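You operate a simulated robot arm through the tools that you are given. There is no shell and no other tool. Be economical: measure what you need, move in short steps, check, and stop when the job is done.

You are at the controls of a simulated robot arm. One attempt, no reset.

## Task
Pack the half brick that the order card names into cell THREE of the crate and lock the lid.

It is judged by the outcome, as a careful person would: the job done as asked, and still so three seconds after it is handed in. It fails if anything else is knocked over, pushed out of place, dropped, spilled or broken. A push-on lid holds only when it is set on centred and level and pressed home; a screw cap is set on level and turned clockwise until tight.

## Robot
A 7-joint arm with a two-finger parallel gripper, fixed in place. Base frame: the origin is at the foot of the arm, x ahead of it, y to its left, z up. Lengths are in mm, angles in rad, forces in N, time in s.
Its first joint turns from -2.897 to 2.897 rad. Payload 4.4 kg.
Tool frame: the origin (TCP) lies between the finger pads and is the grasp point; the fingertips stand 23 mm ahead of it; z points along the fingers, y is the line along which they close. Largest opening 94 mm; finger width 38, thickness 10; the body of the gripper, 54 by 96 mm, starts 39 mm behind the TCP.
Orientation is that of the tool frame in the base frame, as a unit quaternion [x, y, z, w]. With the fingers straight down and closing along the base's y, the tool's x points along the base's -x, its y along +y and its z along -z.

## Interface
- The arm moves only by the tool send_rows. Its argument "plan" is one flat list of numbers, 7 for each row, row after row: the turn, a rotation vector about the base's x, y, z in units of 4 degrees (1.0 is 4 degrees), then the shift along the base's x, y, z in units of 40 mm (1.0 is 40 mm), then the opening, from 0 (shut) to 1 (fully open). In form: [ax, ay, az, dx, dy, dz, claw, ax, ay, az, dx, dy, dz, claw, ...]. A call has 1 to 10 rows; each row shifts and turns the commanded pose from where the row before left it. A call with a number of a shift or a turn outside -1 to 1 is refused whole. A row lasts 0.2 s, in which the tool goes at most 50 mm and 0.15 rad; a call with a longer step from one row to the next is refused whole, and so is a gripper value outside its range. A pose out of reach is approached as far as the arm can. The call stops where the force on the tool passes 90 N (or 10 N more than at its start, if that is more) or the arm is blocked; 0.2 s more then pass. The fingers move at their own pace (about 72 mm/s each) and stop on an object; they squeeze with about 43 N. The grip force told is the motor's: it shows also when the fingers shut on nothing. Time passes only in rows, and 0.2 s behind the last, so rows that do not move let the fingers close. It gives the time, the measured TCP pose, the force on the tool (base axes), the opening and the grip force at its end, in the units of the frame above (readings bear some noise), with the torque about the TCP (base axes, N m) and any sound that the robot's microphone picked up.
- Cameras (640 x 400 px; columns grow to the right, rows downward): "scene" is fixed at [49.4, 500.5, 1436.9]; the picture's right is [-0.10, -1.00, 0.00], its down [-0.30, 0.03, -0.95] and it looks along [0.95, -0.09, -0.30] (base axes); focal length 316 px, centre (320, 200). "wrist" rides on the gripper at [86, 16, -74] in the tool frame; the picture's right is [-0.18, 0.98, 0.00], its down [-0.58, -0.11, -0.81] and it looks along [-0.79, -0.15, 0.59] (tool axes); focal length 243 px, centre (320, 200). There is no depth. A picture from a camera that has moved, and an enlarged one, comes with that camera's place and axes in the base frame and with its lens.
- grab_frame(camera): a new picture of that camera. It takes no simulated time.
- enlarge(camera, box): a new picture of the part [left, top, right, bottom] of that camera's present view, enlarged. It takes no simulated time.
- close_job(): hands the job in; it is judged then, once.

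Work in short steps. Places have to be worked out from the pictures, the camera data and where the tool is seen: move nearer, look again, correct. Check each grasp and each placing, and mend what went wrong. You have 120 turns and 68 pictures in all, those below and enlarged ones among them. Open the gripper and draw the arm clear of the work before you hand the job in, unless the task says otherwise; then end with one line.

The tools are called after "Emit:" as a command line: name --argument value ..., lists and objects as JSON in quotes. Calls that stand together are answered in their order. send_rows: Moves the arm, as the interface text tells. Its arguments: {"type":"object","properties":{"plan":{"type":"array","items":{"type":"number"}}},"required":["plan"]} The other tools are called the same way: grab_frame (camera) takes a picture; enlarge (camera, box) takes an enlarged picture of a part of a camera's view; close_job () hands the job in.

At the start:

```text
time_s: 0.0
position: [591.3, 513.4, 1380.7]
orientation: [0.0, 1.0, 0.0, 0.0]
ft_force: [-0.1, 0.0, 0.1]
torque: [0.01, 0.0, 0.02]
opening: 94.1
gripper_force: 0.1
```

scene: 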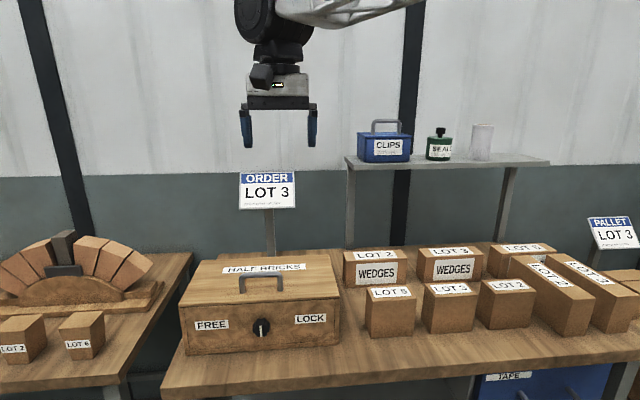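
wrist: 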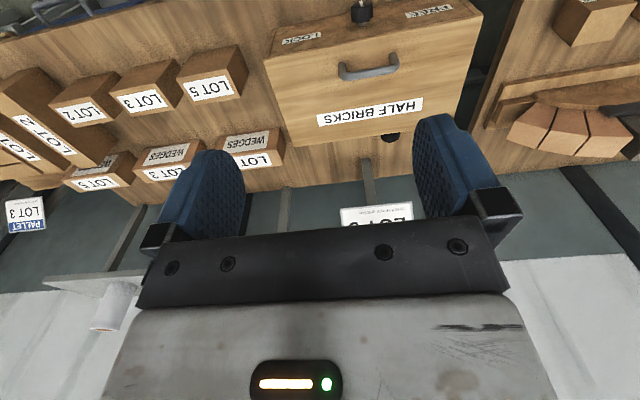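

The order card reads LOT 3 with small print below it. I enlarge the card and the table to read the details.

Emit:
enlarge --camera "scene" --box '[230, 165, 310, 215]'

Emit:
enlarge --camera "scene" --box '[330, 230, 570, 380]'

Emit:
enlarge --camera "scene" --box '[160, 240, 360, 365]'

```text
8.00 times, centred on (270, 190) of scene
camera zoom: at [49.4, 500.5, 1436.9], right [-0.1, -1.0, 0.0], down [-0.3, 0.03, -0.95], along [0.95, -0.09, -0.3], focal length 2532 px, centre (720, 280)
```

zoom: 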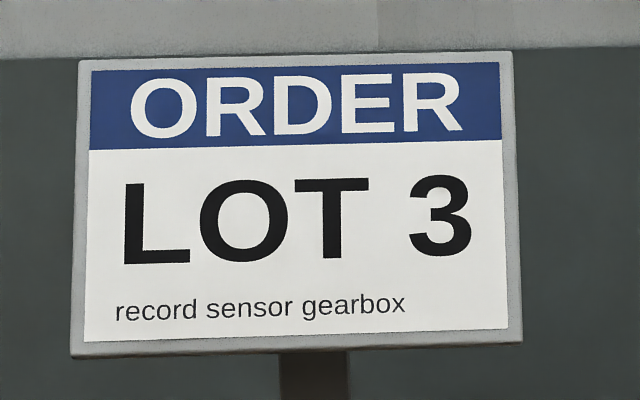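

```text
2.67 times, centred on (450, 305) of scene
camera zoom: at [49.4, 500.5, 1436.9], right [-0.1, -1.0, 0.0], down [-0.3, 0.03, -0.95], along [0.95, -0.09, -0.3], focal length 844 px, centre (-27, -80)
```

zoom: 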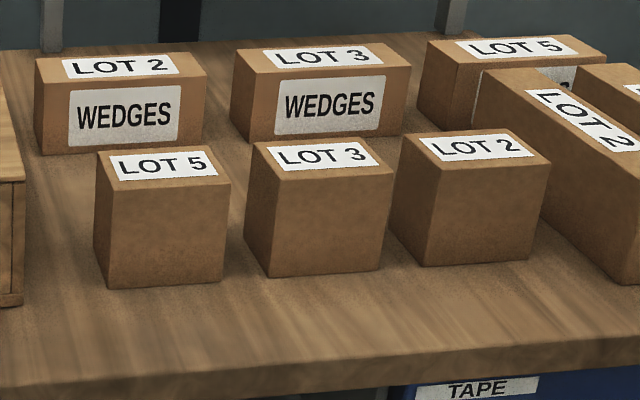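

```text
3.20 times, centred on (260, 302) of scene
camera zoom: at [49.4, 500.5, 1436.9], right [-0.1, -1.0, 0.0], down [-0.3, 0.03, -0.95], along [0.95, -0.09, -0.3], focal length 1013 px, centre (512, -128)
```

zoom: 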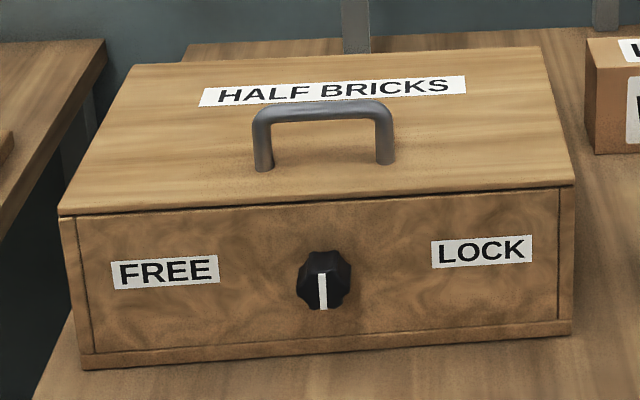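

Triangulating roughly puts the crate knob near (661, 576, 944) and the lid handle near (705, 573, 1059). I zoom in on the knob, the back of the crate and the far right before moving.

Emit:
enlarge --camera "scene" --box '[230, 305, 294, 345]'

Emit:
enlarge --camera "wrist" --box '[240, 0, 496, 160]'

Emit:
enlarge --camera "wrist" --box '[0, 30, 288, 210]'

```text
10.00 times, centred on (262, 325) of scene
camera zoom: at [49.4, 500.5, 1436.9], right [-0.1, -1.0, 0.0], down [-0.3, 0.03, -0.95], along [0.95, -0.09, -0.3], focal length 3165 px, centre (900, -1050)
```

zoom: 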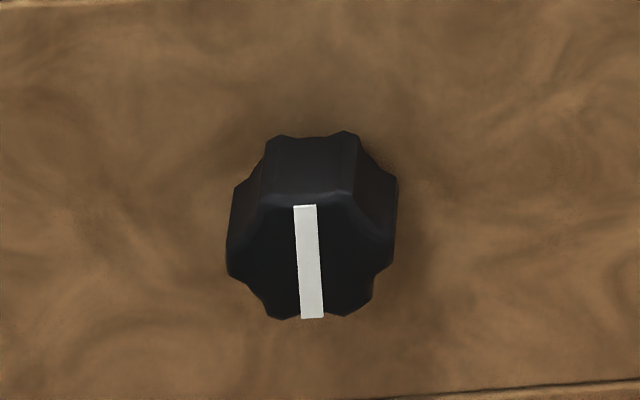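

```text
2.50 times, centred on (368, 80) of wrist
camera zoom: at [505.0, 530.5, 1454.1], right [0.18, 0.98, 0.0], down [0.58, -0.11, 0.81], along [0.79, -0.15, -0.59], focal length 606 px, centre (200, 500)
```

zoom: 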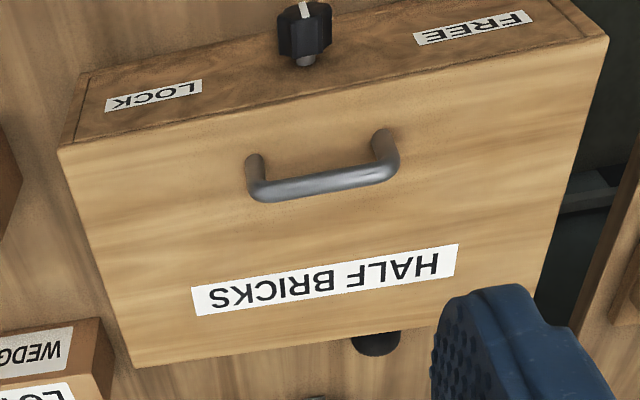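

```text
2.22 times, centred on (144, 120) of wrist
camera zoom: at [505.0, 530.5, 1454.1], right [0.18, 0.98, 0.0], down [0.58, -0.11, 0.81], along [0.79, -0.15, -0.59], focal length 539 px, centre (711, 378)
```

zoom: 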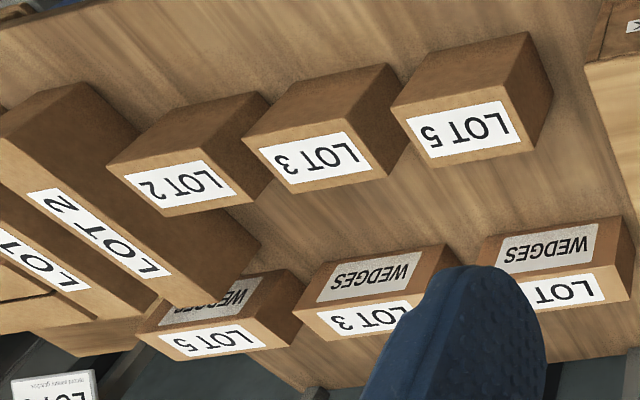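

A round black part sits behind the crate and the knob line is about vertical. I back the arm off and lower it, so the wrist camera sees the front and lid from a second viewpoint.

Emit:
send_rows --plan '[0, 0, 0, -0.6, 0.2, -0.55, 1, 0, 0, 0, -0.6, 0.2, -0.55, 1, 0, 0, 0, -0.6, 0.2, -0.55, 1, 0, 0, 0, -0.6, 0.2, -0.55, 1, 0, 0, 0, -0.6, 0.2, -0.55, 1, 0, 0, 0, -0.6, 0.2, -0.55, 1]'

Emit:
grab_frame --camera "wrist"

```text
time_s: 1.4
position: [446.1, 561.7, 1247.7]
orientation: [0.0, 1.0, 0.0, 0.0]
ft_force: [0.4, 0.3, 0.8]
torque: [0.02, -0.01, -0.02]
opening: 93.9
gripper_force: 0.1
```

```text
59 pictures are left
camera wrist: at [360.6, 579.2, 1321.8], right [0.18, 0.98, 0.0], down [0.58, -0.11, 0.81], along [0.79, -0.15, -0.59], focal length 243 px, centre (320, 200)
```

wrist: 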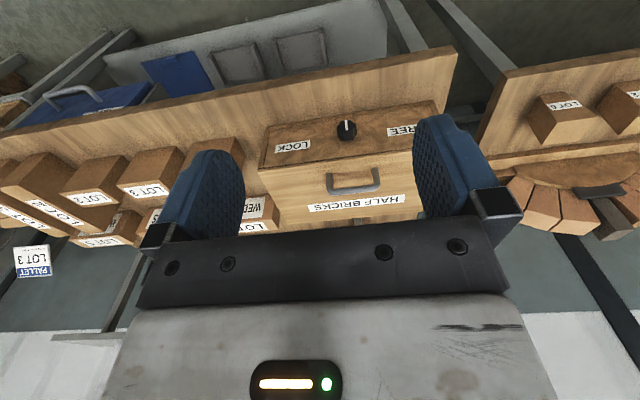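

Emit:
enlarge --camera "wrist" --box '[230, 90, 454, 230]'

```text
2.86 times, centred on (342, 160) of wrist
camera zoom: at [360.6, 579.2, 1321.8], right [0.18, 0.98, 0.0], down [0.58, -0.11, 0.81], along [0.79, -0.15, -0.59], focal length 693 px, centre (257, 314)
```

zoom: 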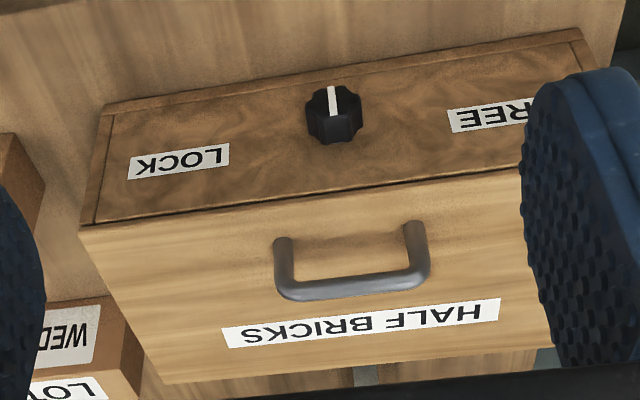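

The lid spans roughly x 684–892, y 395–758, with its top at z≈991, and the knob is at about (650, 576, 946), 38 mm across. To turn the knob I need the tool pointing along +x with the camera on top, so I start that 180° reorientation here at a safe height.

Emit:
send_rows --plan '[1, 0, -1, 0, 0, 0, 1, 1, 0, -1, 0, 0, 0, 1, 1, 0, -1, 0, 0, 0, 1, 1, 0, -1, 0, 0, 0, 1, 1, 0, -1, 0, 0, 0, 1, 1, 0, -1, 0, 0, 0, 1, 1, 0, -1, 0, 0, 0, 1, 1, 0, -1, 0, 0, 0, 1, 1, 0, -1, 0, 0, 0, 1, 1, 0, -1, 0, 0, 0, 1]'

```text
time_s: 3.6
position: [448.1, 562.7, 1248.8]
orientation: [0.335, 0.881, 0.335, -0.001]
ft_force: [0.0, 0.2, 0.0]
torque: [-0.02, -0.04, -0.01]
opening: 93.9
gripper_force: 0.1
```

The pose follows the command cleanly, so I continue the rotation.

Emit:
send_rows --plan '[1, 0, -1, 0, 0, 0, 1, 1, 0, -1, 0, 0, 0, 1, 1, 0, -1, 0, 0, 0, 1, 1, 0, -1, 0, 0, 0, 1, 1, 0, -1, 0, 0, 0, 1, 1, 0, -1, 0, 0, 0, 1, 1, 0, -1, 0, 0, 0, 1, 1, 0, -1, 0, 0, 0, 1, 1, 0, -1, 0, 0, 0, 1, 1, 0, -1, 0, 0, 0, 1]'

Emit:
send_rows --plan '[1, 0, -1, 0, 0, 0, 1, 1, 0, -1, 0, 0, 0, 1, 1, 0, -1, 0, 0, 0, 1, 1, 0, -1, 0, 0, 0, 1, 1, 0, -1, 0, 0, 0, 1, 1, 0, -1, 0, 0, 0, 1, 1, 0, -1, 0, 0, 0, 1, 1, 0, -1, 0, 0, 0, 1, 1, 0, -1, 0, 0, 0, 1, 1, 0, -1, 0, 0, 0, 1]'

```text
time_s: 5.8
position: [448.2, 561.1, 1249.0]
orientation: [0.59, 0.551, 0.59, -0.001]
ft_force: [0.6, -0.2, 0.5]
torque: [0.02, 0.05, -0.04]
opening: 94.2
gripper_force: 0.1
```

```text
time_s: 8.0
position: [447.0, 562.3, 1247.8]
orientation: [0.704, 0.088, 0.704, 0.001]
ft_force: [0.6, -0.1, -0.6]
torque: [0.02, 0.0, -0.01]
opening: 94.0
gripper_force: 0.0
```

About 10° remain. I finish the rotation and look.

Emit:
send_rows --plan '[0.91, 0, -0.91, 0, 0, 0, 1, 0.91, 0, -0.91, 0, 0, 0, 1]'

Emit:
grab_frame --camera "wrist"

```text
time_s: 8.6
position: [447.1, 560.9, 1248.4]
orientation: [0.707, 0.0, 0.707, -0.001]
ft_force: [-0.1, 0.1, 0.7]
torque: [-0.02, 0.02, -0.02]
opening: 93.8
gripper_force: 0.0
```

```text
57 pictures are left
camera wrist: at [372.9, 545.9, 1334.0], right [0.0, -0.98, -0.18], down [-0.81, 0.11, -0.58], along [0.59, 0.15, -0.79], focal length 243 px, centre (320, 200)
```

wrist: 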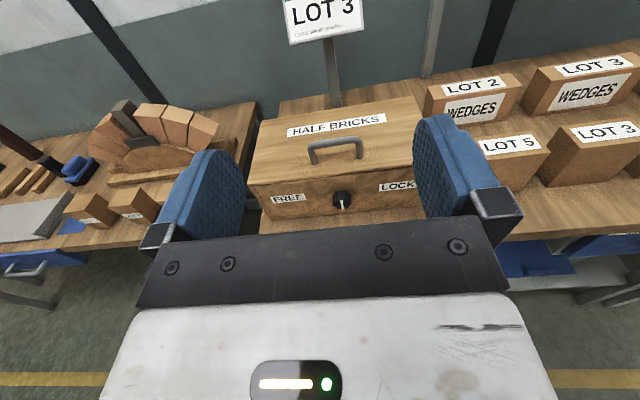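

The camera now sees the crate the right way up. I lower the tool to knob height in front of the table edge.

Emit:
send_rows --plan '[0, 0, 0, 0.2, 0.04, -0.8, 1, 0, 0, 0, 0.2, 0.04, -0.8, 1, 0, 0, 0, 0.2, 0.04, -0.8, 1, 0, 0, 0, 0.2, 0.04, -0.8, 1, 0, 0, 0, 0.2, 0.04, -0.8, 1, 0, 0, 0, 0.2, 0.04, -0.8, 1, 0, 0, 0, 0.2, 0.04, -0.8, 1, 0, 0, 0, 0.2, 0.04, -0.8, 1]'

Emit:
grab_frame --camera "wrist"

Emit:
grab_frame --camera "scene"

```text
time_s: 10.4
position: [510.1, 575.2, 993.2]
orientation: [0.707, 0.0, 0.707, 0.001]
ft_force: [0.8, -0.4, -0.4]
torque: [0.03, -0.01, 0.0]
opening: 94.0
gripper_force: 0.0
```

```text
56 pictures are left
camera wrist: at [435.5, 559.3, 1078.4], right [0.0, -0.98, -0.18], down [-0.81, 0.11, -0.58], along [0.59, 0.15, -0.79], focal length 243 px, centre (320, 200)
```

wrist: 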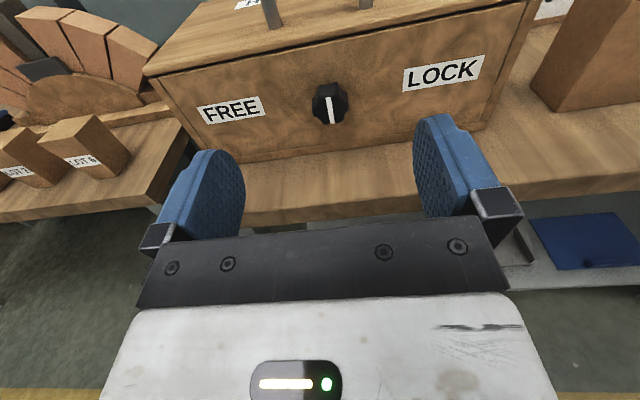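

```text
55 pictures are left
```

scene: 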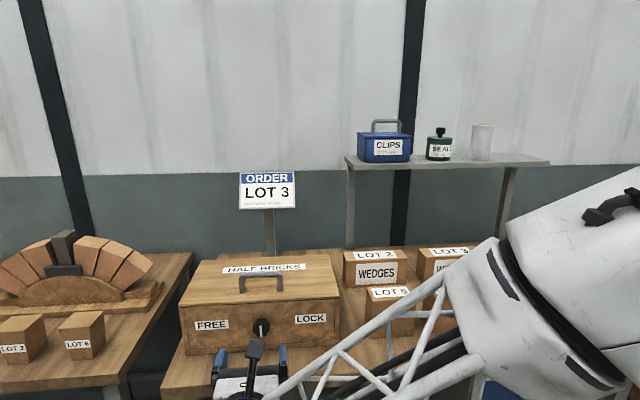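

The knob looks to be at about (650, 577, 936). I lower to that height and advance partway, then check alignment.

Emit:
send_rows --plan '[0, 0, 0, 0.4, 0.02, -0.72, 1, 0, 0, 0, 0.6, 0.02, -0.72, 1, 0, 0, 0, 0.6, 0, 0, 1]'

Emit:
grab_frame --camera "wrist"

```text
time_s: 11.2
position: [575.9, 576.1, 934.9]
orientation: [0.707, 0.001, 0.707, 0.0]
ft_force: [0.1, -0.2, 0.1]
torque: [0.03, -0.06, 0.02]
opening: 94.2
gripper_force: 0.1
```

```text
54 pictures are left
camera wrist: at [501.0, 560.3, 1020.9], right [0.0, -0.98, -0.18], down [-0.81, 0.11, -0.58], along [0.59, 0.15, -0.79], focal length 243 px, centre (320, 200)
```

wrist: 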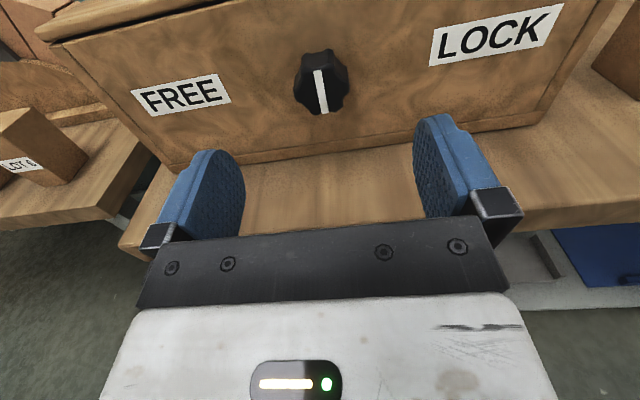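

Knob face solved at (655, 577, 935), which lines up with the tool. I advance 76 mm so the fingers straddle the knob, then close.

Emit:
send_rows --plan '[0, 0, 0, 0.65, 0, 0, 1, 0, 0, 0, 0.65, 0, 0, 1, 0, 0, 0, 0.55, 0, 0, 1, 0, 0, 0, 0, 0, 0, 0.2, 0, 0, 0, 0, 0, 0, 0.2, 0, 0, 0, 0, 0, 0, 0.2]'

Emit:
grab_frame --camera "wrist"

```text
time_s: 12.6
position: [648.6, 574.8, 935.8]
orientation: [0.707, -0.001, 0.707, 0.001]
ft_force: [1.7, -19.8, 3.7]
torque: [-0.02, -0.4, 0.2]
opening: 37.6
gripper_force: 44.6
```

```text
53 pictures are left
camera wrist: at [574.5, 559.4, 1020.2], right [0.0, -0.98, -0.18], down [-0.81, 0.11, -0.58], along [0.59, 0.15, -0.79], focal length 243 px, centre (320, 200)
```

wrist: 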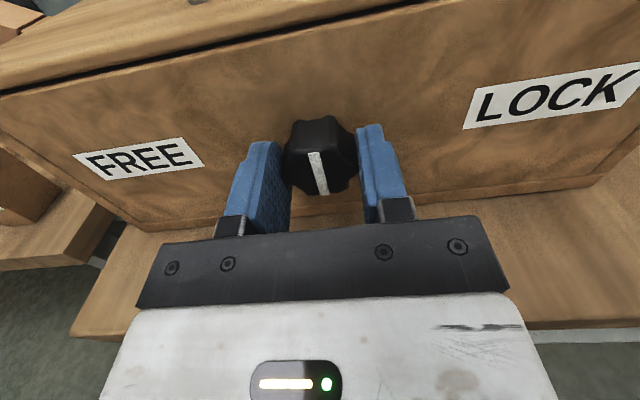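

The knob is gripped at 37.6 mm. I ease the small sideways load and turn counter-clockwise (toward FREE) by 20°, watching the torque.

Emit:
send_rows --plan '[0, 0, 0, 0, -0.05, 0, 0.2, -1, 0, 0, 0, 0, 0, 0.2, -1, 0, 0, 0, 0, 0, 0.2, -1, 0, 0, 0, 0, 0, 0.2, -1, 0, 0, 0, 0, 0, 0.2, -1, 0, 0, 0, 0, 0, 0.2]'

Emit:
grab_frame --camera "wrist"

```text
time_s: 14.0
position: [649.2, 573.8, 934.6]
orientation: [0.696, 0.125, 0.696, 0.123]
ft_force: [-1.3, 28.5, -7.0]
torque: [-0.03, 0.56, -0.44]
opening: 37.7
gripper_force: 45.4
```

```text
52 pictures are left
camera wrist: at [574.5, 589.7, 1020.6], right [0.0, -0.99, 0.16], down [-0.81, -0.1, -0.58], along [0.59, -0.13, -0.8], focal length 243 px, centre (320, 200)
```

wrist: 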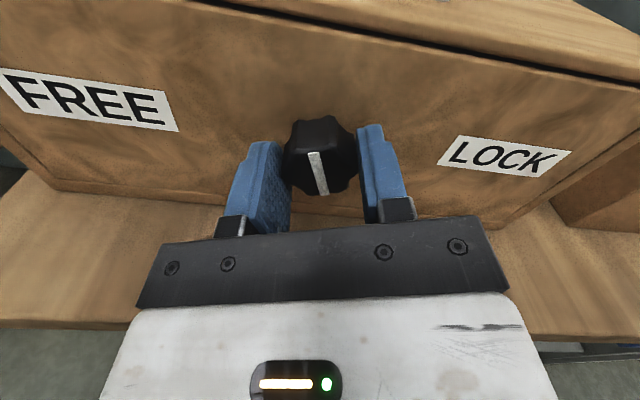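

The knob turns with the tool and almost no torque. I continue counter-clockwise and relieve the side load.

Emit:
send_rows --plan '[-1, 0, 0, 0, 0.03, 0, 0.2, -1, 0, 0, 0, 0, 0, 0.2, -1, 0, 0, 0, 0, 0, 0.2, -1, 0, 0, 0, 0, 0, 0.2, -1, 0, 0, 0, 0, 0, 0.2, -1, 0, 0, 0, 0, 0, 0.2]'

```text
time_s: 15.4
position: [648.9, 575.2, 935.4]
orientation: [0.655, 0.266, 0.655, 0.265]
ft_force: [-36.8, -18.2, 10.8]
torque: [0.04, 0.5, -0.39]
opening: 37.4
gripper_force: 44.5
```

At 44° there is still no torque stop, though some axial load has appeared. I continue in smaller steps and take a look.

Emit:
send_rows --plan '[-1, 0, 0, -0.03, -0.02, 0, 0.2, -1, 0, 0, 0, 0, 0, 0.2, -1, 0, 0, 0, 0, 0, 0.2, -1, 0, 0, 0, 0, 0, 0.2, -1, 0, 0, 0, 0, 0, 0.2]'

Emit:
grab_frame --camera "wrist"

```text
time_s: 16.6
position: [649.7, 574.9, 934.8]
orientation: [0.599, 0.375, 0.6, 0.375]
ft_force: [27.6, 5.1, -6.9]
torque: [0.02, 0.24, 0.5]
opening: 38.1
gripper_force: 44.9
```

```text
51 pictures are left
camera wrist: at [574.6, 645.7, 986.5], right [0.0, -0.6, 0.8], down [-0.81, -0.47, -0.35], along [0.59, -0.65, -0.48], focal length 243 px, centre (320, 200)
```

wrist: 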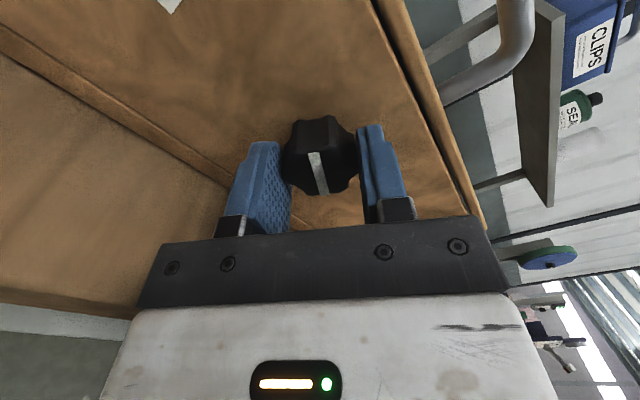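

At −64° the knob still turns freely with the fingers. I go on to about −88°.

Emit:
send_rows --plan '[-1, 0, 0, 0, 0, 0, 0.2, -1, 0, 0, 0, 0, 0, 0.2, -1, 0, 0, 0, 0, 0, 0.2, -1, 0, 0, 0, 0, 0, 0.2, -1, 0, 0, 0, 0, 0, 0.2, -1, 0, 0, 0, 0, 0, 0.2]'

Emit:
grab_frame --camera "scene"

```text
time_s: 18.0
position: [648.1, 573.9, 935.1]
orientation: [0.508, 0.491, 0.509, 0.491]
ft_force: [34.1, -2.2, 0.2]
torque: [0.0, 0.5, -0.07]
opening: 37.6
gripper_force: 44.8
```

```text
50 pictures are left
```

scene: 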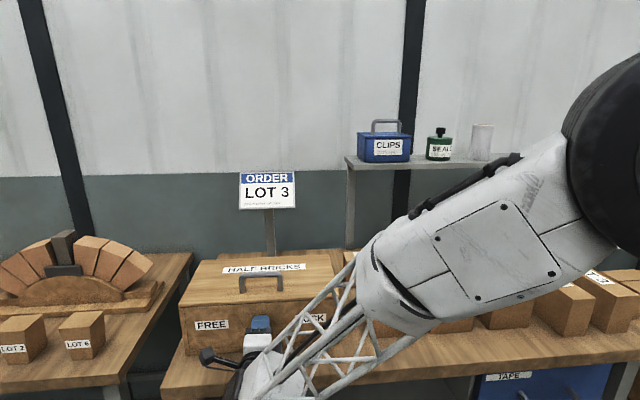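

There is still no stop at −88°. I go slightly further to feel for an end stop.

Emit:
send_rows --plan '[-1, 0, 0, -0.03, 0, 0, 0.2, -1, 0, 0, 0, 0, 0, 0.2, -1, 0, 0, 0, 0, 0, 0.2, 0, 0, 0, 0, 0, 0, 0.2]'

Emit:
grab_frame --camera "wrist"

```text
time_s: 19.0
position: [646.2, 574.1, 935.8]
orientation: [0.454, 0.542, 0.455, 0.541]
ft_force: [-2.8, -0.3, 9.1]
torque: [0.45, 0.25, 0.17]
opening: 37.2
gripper_force: 44.7
```

```text
49 pictures are left
camera wrist: at [571.9, 663.2, 935.2], right [0.0, -0.01, 1.0], down [-0.81, -0.59, -0.01], along [0.59, -0.81, -0.01], focal length 243 px, centre (320, 200)
```

wrist: 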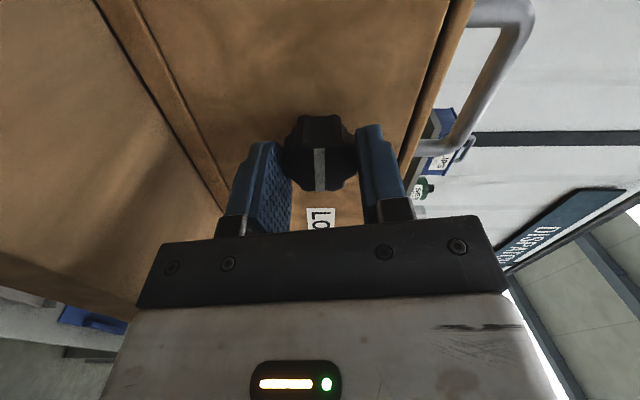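

A torque of 0.45 N·m shows the stop was reached at about −90°, so the knob is at FREE. I release, back off, rise and undo the 10° over-rotation.

Emit:
send_rows --plan '[0, 0, 0, 0, 0, 0, 1, 0, 0, 0, 0, 0, 0, 1, 0, 0, 0, -0.9, 0, 0, 1, 0, 0, 0, -0.9, 0, 0, 1, 0, 0, 0, -0.9, 0, 0, 1, 1, 0, 0, -0.5, 0, 0.9, 1, 1, 0, 0, -0.2, 0, 1, 1, 0.5, 0, 0, 0, 0, 1, 1, 0, 0.8, 0, 0, 0, 1, 1, 0, 0.7, 0, 0, 0, 1, 1]'

Emit:
grab_frame --camera "scene"

```text
time_s: 21.2
position: [509.9, 574.3, 1138.8]
orientation: [0.527, 0.522, 0.476, 0.471]
ft_force: [-0.4, 0.4, -0.4]
torque: [0.02, -0.02, -0.01]
opening: 93.9
gripper_force: 0.0
```

```text
48 pictures are left
```

scene: 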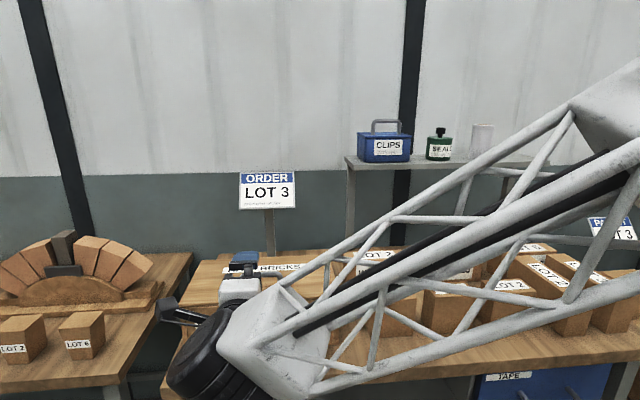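

I pitch the tool down (about +y) while rising and moving above the handle.

Emit:
send_rows --plan '[0, 1, 0, 0, 0, 0.5, 1, 0, 1, 0, 0, 0, 0.5, 1, 0, 1, 0, 0, 0, 0.5, 1, 0, 1, 0, 0, 0, 0.5, 1, 0, 1, 0, 0.2, 0, 0.5, 1, 0, 1, 0, 0.2, 0, 0.2, 1, 0, 1, 0, 0.2, 0, 0, 1, 0, 1, 0, 0.2, 0, 0, 1, 0, 1, 0, 0.2, 0, 0, 1, 0, 1, 0, 0.2, 0, 0, 1]'

Emit:
send_rows --plan '[0, 1, 0, 0.2, 0, 0, 1, 0, 1, 0, 0.2, 0, 0, 1, 0, 1, 0, 0.3, 0, 0, 1, 0, 1, 0, 0.3, 0, 0, 1, 0, 1, 0, 0.4, 0, 0, 1, 0, 1, 0, 0.4, 0, 0, 1, 0, 1, 0, 0.4, 0, 0, 1, 0, 1, 0, 0.4, 0, 0, 1, 0, 1, 0, 0.4, 0, 0, 1, 0, 1, 0, 0.4, 0, 0, 1]'

Emit:
send_rows --plan '[0, 1, 0, 0.1, 0, 0, 1]'

Emit:
grab_frame --camera "wrist"

```text
time_s: 23.4
position: [561.5, 573.9, 1239.2]
orientation: [0.656, 0.655, 0.265, 0.266]
ft_force: [0.0, 0.4, 0.1]
torque: [-0.03, 0.01, 0.01]
opening: 93.7
gripper_force: 0.0
```

```text
time_s: 25.6
position: [633.1, 571.9, 1224.6]
orientation: [0.697, 0.698, 0.116, 0.119]
ft_force: [-0.4, -0.3, 0.1]
torque: [0.01, 0.03, 0.01]
opening: 94.0
gripper_force: 0.0
out of reach, approached as far as the arm can: row 7, 8, 9, 10
```

```text
time_s: 26.0
position: [633.8, 570.9, 1224.4]
orientation: [0.697, 0.698, 0.116, 0.118]
ft_force: [0.3, 0.3, -0.8]
torque: [0.02, 0.01, 0.0]
opening: 94.1
gripper_force: 0.1
out of reach, approached as far as the arm can: row 1
```

```text
47 pictures are left
camera wrist: at [624.3, 659.1, 1299.2], right [0.93, -0.18, 0.32], down [-0.37, -0.58, 0.73], along [0.05, -0.79, -0.61], focal length 243 px, centre (320, 200)
```

wrist: 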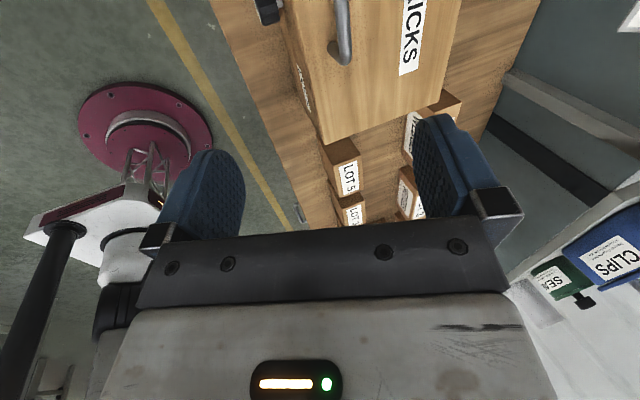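

The last rows were out of reach, either from distance at this height or a joint limit. I bring the commanded pose back and lower it to see whether the orientation completes.

Emit:
send_rows --plan '[0, 0, 0, -0.9, 0, 0, 1, 0, 0, 0, -0.9, 0, 0, 1, 0, 0, 0, -0.9, 0, 0, 1, 0, 0, 0, 0, 0, 0, 1]'

```text
time_s: 27.0
position: [524.7, 572.0, 1225.4]
orientation: [0.697, 0.697, 0.117, 0.119]
ft_force: [-0.1, -0.2, 0.8]
torque: [0.05, 0.02, -0.02]
opening: 94.3
gripper_force: 0.1
```

The commanded pose follows the achieved one. Here, nearer to the base, I try the remaining ~19° of pitch.

Emit:
send_rows --plan '[0, 1, 0, 0, 0, 0, 1, 0, 1, 0, 0, 0, 0, 1, 0, 1, 0, 0, 0, 0, 1, 0, 1, 0, 0, 0, 0, 1, 0, 0.75, 0, 0, 0, 0, 1]'

```text
time_s: 28.2
position: [525.0, 570.5, 1226.1]
orientation: [0.697, 0.698, 0.116, 0.119]
ft_force: [0.6, -0.1, 0.9]
torque: [-0.03, -0.02, 0.0]
opening: 94.2
gripper_force: 0.1
out of reach, approached as far as the arm can: row 1, 2, 3, 4, 5
```

The limit is in the wrist rather than reach. I go to the equivalent grip with the tool flipped (tool x toward −y), turning 180° the other way about an axis that also removes the tilt.

Emit:
send_rows --plan '[-0.167, 0, 1, 0, 0, 0, 1, -0.167, 0, 1, 0, 0, 0, 1, -0.167, 0, 1, 0, 0, 0, 1, -0.167, 0, 1, 0, 0, 0, 1, -0.167, 0, 1, 0, 0, 0, 1, -0.167, 0, 1, 0, 0, 0, 1, -0.167, 0, 1, 0, 0, 0, 1, -0.167, 0, 1, 0, 0, 0, 1, -0.167, 0, 1, 0, 0, 0, 1, -0.167, 0, 1, 0, 0, 0, 1]'

Emit:
send_rows --plan '[-0.167, 0, 1, 0, 0, 0, 1, -0.167, 0, 1, 0, 0, 0, 1, -0.167, 0, 1, 0, 0, 0, 1, -0.167, 0, 1, 0, 0, 0, 1, -0.167, 0, 1, 0, 0, 0, 1, -0.167, 0, 1, 0, 0, 0, 1, -0.167, 0, 1, 0, 0, 0, 1, -0.167, 0, 1, 0, 0, 0, 1, -0.167, 0, 1, 0, 0, 0, 1, -0.167, 0, 1, 0, 0, 0, 1]'

Emit:
send_rows --plan '[-0.167, 0, 1, 0, 0, 0, 1, -0.167, 0, 1, 0, 0, 0, 1, -0.167, 0, 1, 0, 0, 0, 1, -0.167, 0, 1, 0, 0, 0, 1, -0.167, 0, 1, 0, 0, 0, 1, -0.167, 0, 1, 0, 0, 0, 1, -0.167, 0, 1, 0, 0, 0, 1, -0.167, 0, 1, 0, 0, 0, 1, -0.167, 0, 1, 0, 0, 0, 1, -0.167, 0, 1, 0, 0, 0, 1]'

Emit:
send_rows --plan '[-0.167, 0, 1, 0, 0, 0, 1, -0.167, 0, 1, 0, 0, 0, 1, -0.167, 0, 1, 0, 0, 0, 1, -0.167, 0, 1, 0, 0, 0, 1, -0.167, 0, 1, 0, 0, 0, 1, -0.167, 0, 1, 0, 0, 0, 1, -0.167, 0, 1, 0, 0, 0, 1, -0.167, 0, 1, 0, 0, 0, 1, -0.167, 0, 1, 0, 0, 0, 1, -0.167, 0, 1, 0, 0, 0, 1]'

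```text
time_s: 30.4
position: [520.6, 569.6, 1205.7]
orientation: [0.502, 0.848, 0.115, 0.127]
ft_force: [0.2, 0.0, 0.4]
torque: [-0.03, -0.03, -0.04]
opening: 94.2
gripper_force: 0.1
out of reach, approached as far as the arm can: row 5, 6, 7, 8, 9, 10
```

```text
time_s: 32.6
position: [516.4, 565.8, 1181.3]
orientation: [0.395, 0.902, 0.111, 0.137]
ft_force: [-0.1, 0.6, -0.4]
torque: [-0.01, -0.01, 0.02]
opening: 94.1
gripper_force: 0.0
out of reach, approached as far as the arm can: row 1, 2, 3, 4, 6, 8, 10
```

```text
time_s: 34.8
position: [516.8, 566.4, 1181.8]
orientation: [0.313, 0.932, 0.108, 0.148]
ft_force: [-0.6, -0.1, 0.5]
torque: [0.02, 0.02, 0.01]
opening: 94.1
gripper_force: 0.1
out of reach, approached as far as the arm can: row 2, 4, 6, 8, 10
```

```text
time_s: 37.0
position: [517.2, 566.3, 1176.6]
orientation: [0.23, 0.955, 0.104, 0.158]
ft_force: [0.2, -0.3, 0.2]
torque: [0.02, -0.01, -0.03]
opening: 94.0
gripper_force: 0.1
out of reach, approached as far as the arm can: row 2, 4, 6, 8, 9, 10
```

The wrist is stuck about 20° short of vertical, so it seems to be in another branch reached via the earlier sideways swing. I retrace: first to the known midpoint orientation of that path, then reverse it back to the straight-down start pose.

Emit:
send_rows --plan '[1, 0.021, -0.574, 0, 0, 0.1, 1, 1, 0.021, -0.574, 0, 0, 0.1, 1, 1, 0.021, -0.574, 0, 0, 0.1, 1, 1, 0.021, -0.574, 0, 0, 0.1, 1, 1, 0.021, -0.574, -0.1, 0, 0.1, 1, 1, 0.021, -0.574, -0.2, 0, 0.2, 1, 1, 0.021, -0.574, -0.2, 0, 0.2, 1, 1, 0.021, -0.574, -0.3, 0, 0.2, 1, 1, 0.021, -0.574, -0.3, 0, 0.2, 1, 1, 0.021, -0.574, -0.3, 0, 0.2, 1]'

Emit:
send_rows --plan '[1, 0.021, -0.574, -0.3, 0, 0.2, 1, 1, 0.021, -0.574, 0, 0, 0.2, 1, 1, 0.021, -0.574, 0, 0, 0, 1, 1, 0.021, -0.574, 0, 0, 0, 1, 1, 0.021, -0.574, 0, 0, 0, 1, 1, 0.021, -0.574, 0, 0, 0, 1, 1, 0.021, -0.574, 0, 0, 0, 1, 1, 0.021, -0.574, 0, 0, 0, 1, 1, 0.021, -0.574, 0, 0, 0, 1]'

Emit:
send_rows --plan '[-1, 0, 1, 0, 0, 0, 1, -1, 0, 1, 0, 0, 0, 1, -1, 0, 1, 0, 0, 0, 1, -1, 0, 1, 0, 0, 0, 1, -1, 0, 1, 0, 0, 0, 1, -1, 0, 1, 0, 0, 0, 1, -1, 0, 1, 0, 0, 0, 1, -1, 0, 1, 0, 0, 0, 1, -1, 0, 1, 0, 0, 0, 1, -1, 0, 1, 0, 0, 0, 1]'

```text
time_s: 39.2
position: [440.6, 550.9, 1110.3]
orientation: [0.424, 0.831, 0.346, 0.097]
ft_force: [-0.3, -0.5, 0.4]
torque: [0.03, 0.02, -0.04]
opening: 94.0
gripper_force: 0.0
out of reach, approached as far as the arm can: row 1, 2, 3, 4, 5, 6, 7
```

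```text
time_s: 41.2
position: [429.9, 552.5, 1127.5]
orientation: [0.575, 0.596, 0.559, 0.016]
ft_force: [0.2, -0.5, 0.3]
torque: [-0.03, 0.01, 0.01]
opening: 93.9
gripper_force: 0.1
```

```text
time_s: 43.4
position: [429.4, 551.1, 1127.1]
orientation: [0.301, 0.905, 0.298, 0.019]
ft_force: [0.6, 0.0, -0.3]
torque: [0.01, -0.03, -0.01]
opening: 93.9
gripper_force: 0.1
```

It follows cleanly now. I continue the reverse rotation towards straight down.

Emit:
send_rows --plan '[-1, 0, 1, 0, 0, 0, 1, -1, 0, 1, 0, 0, 0, 1, -1, 0, 1, 0, 0, 0, 1, -1, 0, 1, 0, 0, 0, 1, -1, 0, 1, 0, 0, 0, 1, -1, 0, 1, 0, 0, 0, 1, -1, 0, 1, 0, 0, 0, 1, -1, 0, 1, 0, 0, 0, 1, -0.9, 0, 0.85, 0, 0, 0, 1]'

```text
time_s: 45.4
position: [429.6, 551.9, 1128.4]
orientation: [-0.004, 1.0, 0.002, 0.018]
ft_force: [0.3, 0.0, 0.1]
torque: [0.02, -0.02, 0.01]
opening: 93.6
gripper_force: 0.1
```

Back to vertical. I correct the 2° tilt and yaw +90° while moving over the handle at about z 1130.

Emit:
send_rows --plan '[0, 0.5, 0, 0, 0, 0, 1, 0, 0, 1, 0.2, 0, 0, 1, 0, 0, 1, 0.2, 0, 0, 1, 0, 0, 1, 0.2, 0, 0, 1, 0, 0, 1, 0.2, 0, 0, 1, 0, 0, 1, 0.2, 0, 0, 1, 0, 0, 1, 0.2, 0, 0, 1, 0, 0, 1, 0.2, 0, 0, 1, 0, 0, 1, 0.2, 0, 0, 1, 0, 0, 1, 0.2, 0, 0, 1]'

Emit:
send_rows --plan '[0, 0, 1, 0.2, 0, 0, 1, 0, 0, 1, 0.2, 0, 0, 1, 0, 0, 1, 0.2, 0, 0, 1, 0, 0, 1, 0.2, 0, 0, 1, 0, 0, 1, 0.2, 0, 0, 1, 0, 0, 1, 0.2, 0, 0, 1, 0, 0, 1, 0.2, 0, 0, 1, 0, 0, 1, 0.2, 0, 0, 1, 0, 0, 1, 0.2, 0, 0, 1, 0, 0, 1, 0.2, 0, 0, 1]'

```text
time_s: 47.6
position: [499.3, 550.9, 1127.8]
orientation: [-0.313, 0.95, 0.004, 0.0]
ft_force: [0.5, -0.2, 0.1]
torque: [0.02, 0.02, -0.02]
opening: 93.9
gripper_force: 0.1
```

```text
time_s: 49.8
position: [582.2, 552.1, 1127.3]
orientation: [-0.62, 0.785, 0.003, -0.002]
ft_force: [-0.2, -0.5, -0.8]
torque: [0.01, 0.0, 0.0]
opening: 94.1
gripper_force: 0.0
```

Working well. I finish the yaw and look at the lid from closer.

Emit:
send_rows --plan '[0, 0, 1, 0.4, 0.1, 0, 1, 0, 0, 1, 0.4, 0.1, 0, 1, 0, 0, 1, 0.4, 0.1, 0, 1, 0, 0, 0.35, 0.3, 0.2, 0, 1]'

Emit:
grab_frame --camera "wrist"

Emit:
grab_frame --camera "scene"

```text
time_s: 50.8
position: [641.1, 573.2, 1127.0]
orientation: [-0.706, 0.708, 0.004, -0.002]
ft_force: [0.0, 0.2, -0.3]
torque: [0.02, 0.02, 0.01]
opening: 93.8
gripper_force: 0.0
```

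```text
46 pictures are left
camera wrist: at [624.7, 486.8, 1200.9], right [-0.98, 0.19, 0.01], down [0.12, 0.58, 0.81], along [0.15, 0.79, -0.59], focal length 243 px, centre (320, 200)
```

wrist: 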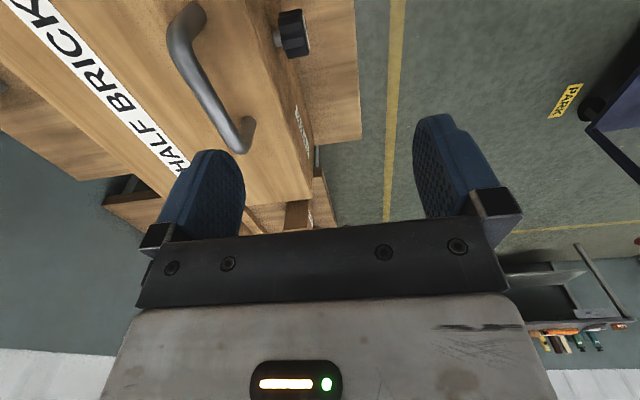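

```text
45 pictures are left
```

scene: 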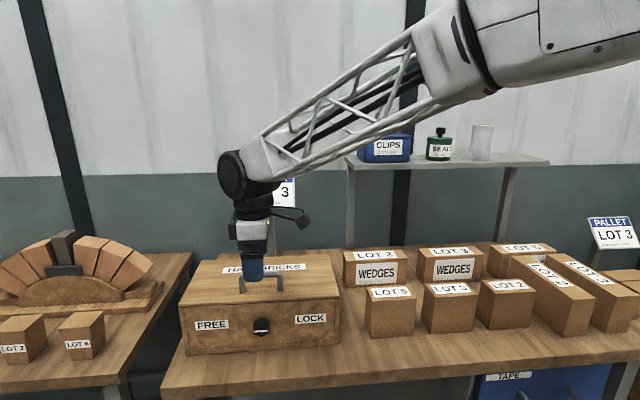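

The knob line is now horizontal. I zoom in to check which way it points.

Emit:
enlarge --camera "scene" --box '[230, 305, 294, 345]'

Emit:
enlarge --camera "wrist" --box '[0, 0, 352, 220]'

```text
10.00 times, centred on (262, 325) of scene
camera zoom: at [49.4, 500.5, 1436.9], right [-0.1, -1.0, 0.0], down [-0.3, 0.03, -0.95], along [0.95, -0.09, -0.3], focal length 3165 px, centre (900, -1050)
```

zoom: 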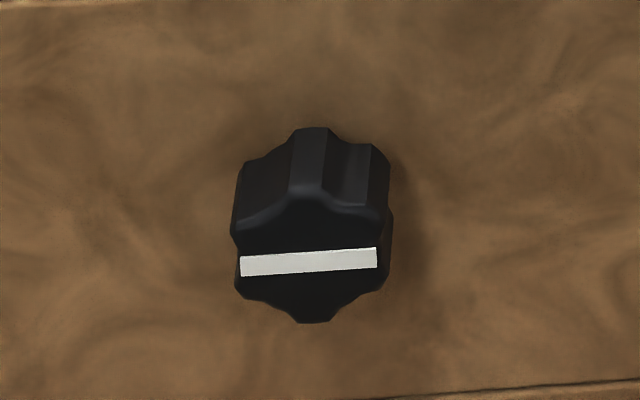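

```text
1.82 times, centred on (176, 110) of wrist
camera zoom: at [624.7, 486.8, 1200.9], right [-0.98, 0.19, 0.01], down [0.12, 0.58, 0.81], along [0.15, 0.79, -0.59], focal length 441 px, centre (582, 364)
```

zoom: 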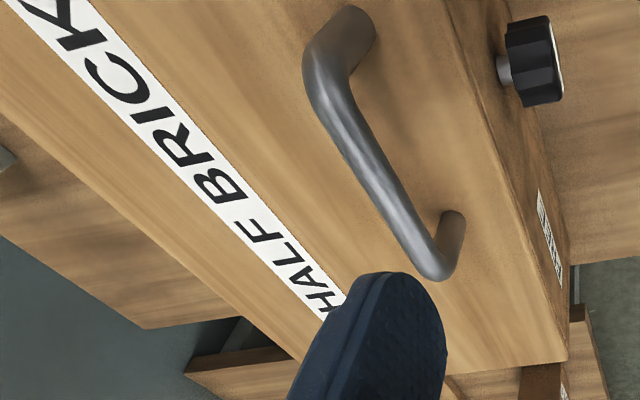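

The handle bar is at about x 708, y 570, z 1053. I move over it, descend and close on it.

Emit:
send_rows --plan '[0, 0, 0, 0.8, -0.04, 0, 1, 0, 0, 0, 0.85, -0.04, 0, 1, 0, 0, 0, 0, 0, -0.6, 1, 0, 0, 0, 0, 0, -0.6, 1, 0, 0, 0, 0, 0, -0.6, 1, 0, 0, 0, 0, 0, -0.1, 0.5, 0, 0, 0, 0, 0, 0, 0, 0, 0, 0, 0, 0, 0, 0, 0, 0, 0, 0, 0, 0, 0]'

Emit:
grab_frame --camera "wrist"

```text
time_s: 52.8
position: [716.0, 568.7, 1050.7]
orientation: [-0.705, 0.709, 0.001, 0.002]
ft_force: [87.8, 25.8, -19.5]
torque: [1.19, -0.87, 0.89]
opening: 23.4
gripper_force: 43.8
stopped in row 9: the force on the tool passed its limit at 92 N (the readings are from after the stop); the commanded pose is now the measured one
```

```text
42 pictures are left
camera wrist: at [698.4, 482.5, 1125.0], right [-0.98, 0.19, 0.0], down [0.11, 0.58, 0.81], along [0.15, 0.8, -0.59], focal length 243 px, centre (320, 200)
```

wrist: 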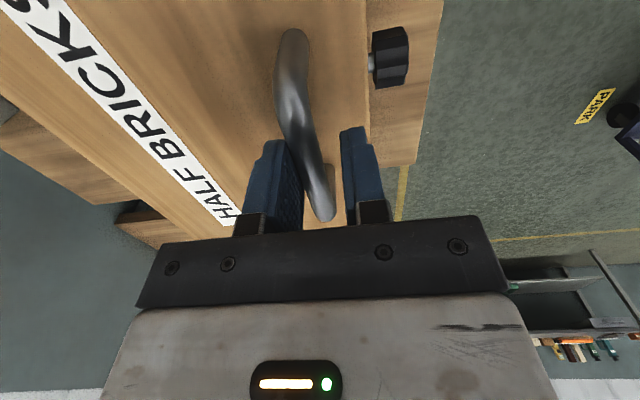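

Only the +x finger touched; the bar is about 5 mm further out than I judged. I open, shift +x and close again.

Emit:
send_rows --plan '[0, 0, 0, 0, 0, 0, 0.5, 0, 0, 0, 0.12, 0, 0, 0.5, 0, 0, 0, 0, 0, 0, 0.1, 0, 0, 0, 0, 0, 0, 0, 0, 0, 0, 0, 0, 0, 0]'

Emit:
grab_frame --camera "wrist"

```text
time_s: 54.0
position: [718.2, 568.8, 1053.4]
orientation: [-0.705, 0.709, 0.002, 0.002]
ft_force: [86.4, 22.2, -13.9]
torque: [1.45, -1.07, 0.82]
opening: 17.2
gripper_force: 43.1
```

```text
41 pictures are left
camera wrist: at [701.7, 482.4, 1126.0], right [-0.98, 0.19, 0.0], down [0.11, 0.58, 0.81], along [0.15, 0.79, -0.59], focal length 243 px, centre (320, 200)
```

wrist: 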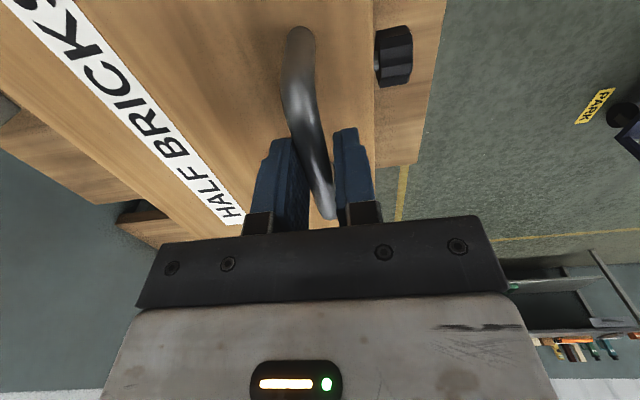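

The bar is now between both fingers but there is a +x load. I follow it by 3 mm to relieve the load.

Emit:
send_rows --plan '[0, 0, 0, 0.04, 0, 0, 0, 0, 0, 0, 0.04, 0, 0, 0, 0, 0, 0, 0, 0, 0, 0]'

```text
time_s: 54.8
position: [719.9, 568.9, 1051.9]
orientation: [-0.705, 0.709, 0.002, 0.0]
ft_force: [74.4, 11.9, -2.1]
torque: [0.04, -1.0, 0.74]
opening: 13.9
gripper_force: 44.6
```

Emit:
send_rows --plan '[0, 0, 0, 0.05, 0, 0, 0, 0, 0, 0, 0.05, 0, 0, 0, 0, 0, 0, 0, 0, 0, 0]'

```text
time_s: 55.5
position: [720.5, 568.6, 1053.3]
orientation: [-0.705, 0.709, 0.003, -0.002]
ft_force: [-47.3, -26.5, 23.2]
torque: [-0.95, 0.75, 0.65]
opening: 13.8
gripper_force: 45.2
```

The grip is closed on the bar at 13.8 mm. I centre it and lift a small 10 mm to see whether the lid lifts off or hinges.

Emit:
send_rows --plan '[0, 0, 0, -0.03, 0, 0, 0, 0, 0, 0, 0, 0, 0.12, 0, 0, 0, 0, 0, 0, 0.13, 0, 0, 0, 0, 0, 0, 0, 0]'

Emit:
grab_frame --camera "scene"

Emit:
enlarge --camera "scene" --box '[160, 240, 360, 365]'

```text
time_s: 56.5
position: [723.1, 569.4, 1062.4]
orientation: [-0.705, 0.709, 0.002, 0.001]
ft_force: [13.2, -0.2, -8.4]
torque: [-0.25, -0.06, 0.74]
opening: 13.4
gripper_force: 45.2
```

```text
40 pictures are left
```

scene: 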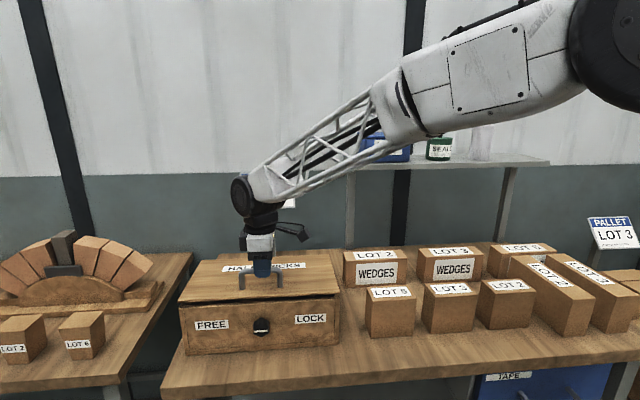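

```text
3.20 times, centred on (260, 302) of scene
camera zoom: at [49.4, 500.5, 1436.9], right [-0.1, -1.0, 0.0], down [-0.3, 0.03, -0.95], along [0.95, -0.09, -0.3], focal length 1013 px, centre (512, -128)
```

zoom: 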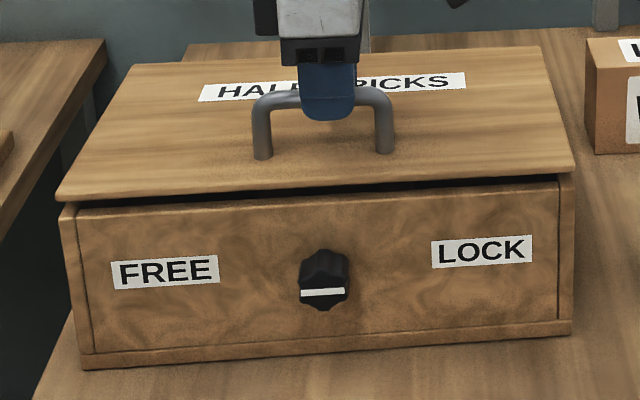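

The front edge rose while the back stayed, so the lid hinges at the rear with little force. I lift another 12 mm, loosen the fingers and see whether the hinge holds the lid by itself.

Emit:
send_rows --plan '[0, 0, 0, 0.05, 0, 0.15, 0, 0, 0, 0, 0.05, 0, 0.15, 0, 0, 0, 0, 0, 0, 0, 0.4, 0, 0, 0, 0, 0, 0, 0.4, 0, 0, 0, 0, 0, 0, 0.4]'

Emit:
enlarge --camera "scene" --box '[160, 240, 360, 365]'

```text
time_s: 57.8
position: [726.0, 569.4, 1074.8]
orientation: [-0.706, 0.708, 0.002, 0.0]
ft_force: [0.5, -0.2, 0.5]
torque: [0.0, 0.01, 0.05]
opening: 37.4
gripper_force: 0.0
```

```text
3.20 times, centred on (260, 302) of scene
camera zoom: at [49.4, 500.5, 1436.9], right [-0.1, -1.0, 0.0], down [-0.3, 0.03, -0.95], along [0.95, -0.09, -0.3], focal length 1013 px, centre (512, -128)
```

zoom: 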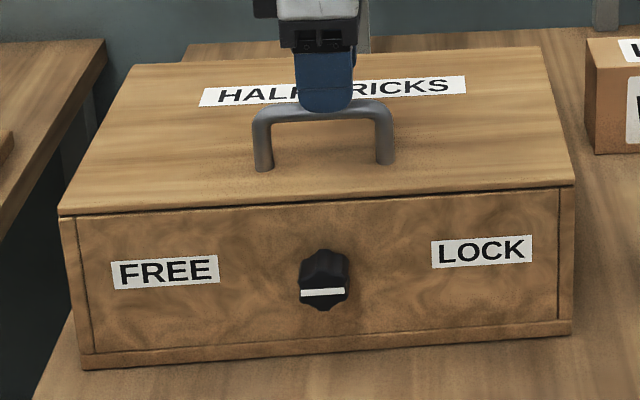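

The lid falls shut, so it must be swung past vertical to a stop. I test, unloaded, how far the arm can reach along the handle's arc with the tool tilted forward about 24°, first rising clear of the handle.

Emit:
send_rows --plan '[0, 0, 0, 0, 0, 0.9, 1, 0, 0, 0, 0, 0, 0.9, 1, 0, -1, 0, 0.2, 0, 0.6, 1, 0, -1, 0, 0.4, 0, 0, 1, 0, -1, 0, 0.8, 0, 0, 1, 0, -1, 0, 0.8, 0, 0, 1, 0, -1, 0, 0.8, 0, 0, 1, 0, -1, 0, 0.8, 0, 0, 1, 0, 0, 0, 0.8, 0, 0, 1, 0, 0, 0, 0.6, 0, 0, 1]'

Emit:
grab_frame --camera "wrist"

```text
time_s: 60.0
position: [933.5, 569.9, 1171.6]
orientation: [-0.691, 0.692, -0.145, 0.149]
ft_force: [-0.8, -0.6, -0.2]
torque: [0.0, 0.04, -0.01]
opening: 94.0
gripper_force: 0.0
```

```text
37 pictures are left
camera wrist: at [888.6, 483.6, 1231.8], right [-0.9, 0.19, -0.4], down [-0.23, 0.58, 0.78], along [0.38, 0.79, -0.48], focal length 243 px, centre (320, 200)
```

wrist: 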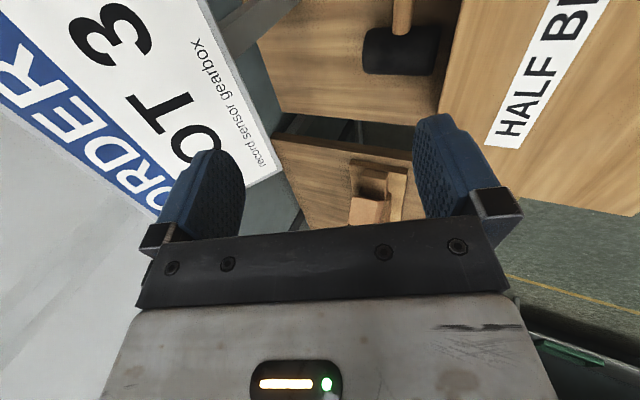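

It reaches easily, and the black part behind the crate is a rubber mallet lying on the table. I test the far end of the arc (handle position with the lid just past vertical) with the tool nearly vertical.

Emit:
send_rows --plan '[0, 1, 0, 0.2, 0, 0, 1, 0, 1, 0, 0.2, 0, 0, 1, 0, 1, 0, 0.2, 0, -0.1, 1, 0, 1, 0, 0.2, 0, -0.2, 1]'

Emit:
grab_frame --camera "scene"

```text
time_s: 61.0
position: [965.2, 567.9, 1159.6]
orientation: [-0.704, 0.707, -0.048, 0.05]
ft_force: [-0.3, -0.6, 1.5]
torque: [0.03, 0.03, 0.0]
opening: 94.1
gripper_force: 0.0
```

```text
36 pictures are left
```

scene: 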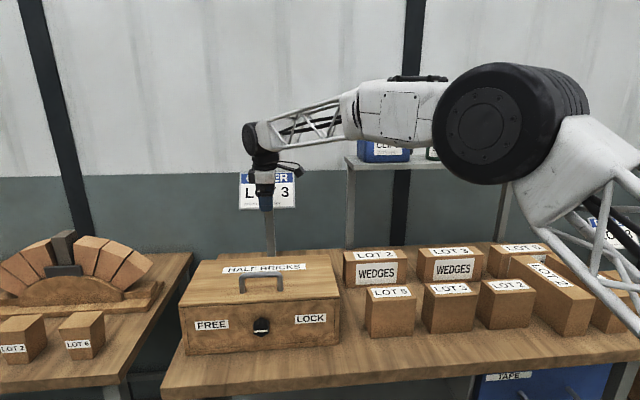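

The whole arc is reachable. I return to an approach point in front of and above the bar with a 20° forward tilt.

Emit:
send_rows --plan '[0, -1, 0, -0.7, 0, 0, 1, 0, -1, 0, -0.7, 0, 0, 1, 0, -1, 0, -0.7, 0, 0, 1, 0, 0, 0, -0.8, 0, 0, 1, 0, 0, 0, -0.8, 0, 0, 1, 0, 0, 0, -0.8, 0, 0, 1, 0, 0, 0, -0.8, 0, -0.3, 1, 0, 0, 0, -0.8, 0, -0.3, 1, 0, 0, 0, -0.6, 0.03, -0.4, 1]'

```text
time_s: 63.0
position: [698.8, 569.8, 1118.9]
orientation: [-0.695, 0.698, -0.12, 0.124]
ft_force: [-0.6, -0.4, -0.6]
torque: [-0.01, -0.03, -0.02]
opening: 94.3
gripper_force: 0.0
```

At the approach point with 20° tilt. I advance along the tool axis onto the bar and close.

Emit:
send_rows --plan '[0, 0, 0, 0.2, 0, -0.55, 0.6, 0, 0, 0, 0.2, 0, -0.55, 0.5, 0, 0, 0, 0.19, 0, -0.54, 0.4, 0, 0, 0, 0, 0, 0, 0.1, 0, 0, 0, 0, 0, 0, 0, 0, 0, 0, 0, 0, 0, 0]'

```text
time_s: 64.3
position: [721.3, 571.1, 1052.8]
orientation: [-0.696, 0.697, -0.121, 0.125]
ft_force: [-35.4, 3.1, 7.0]
torque: [-0.18, 0.37, -0.76]
opening: 13.7
gripper_force: 45.9
```

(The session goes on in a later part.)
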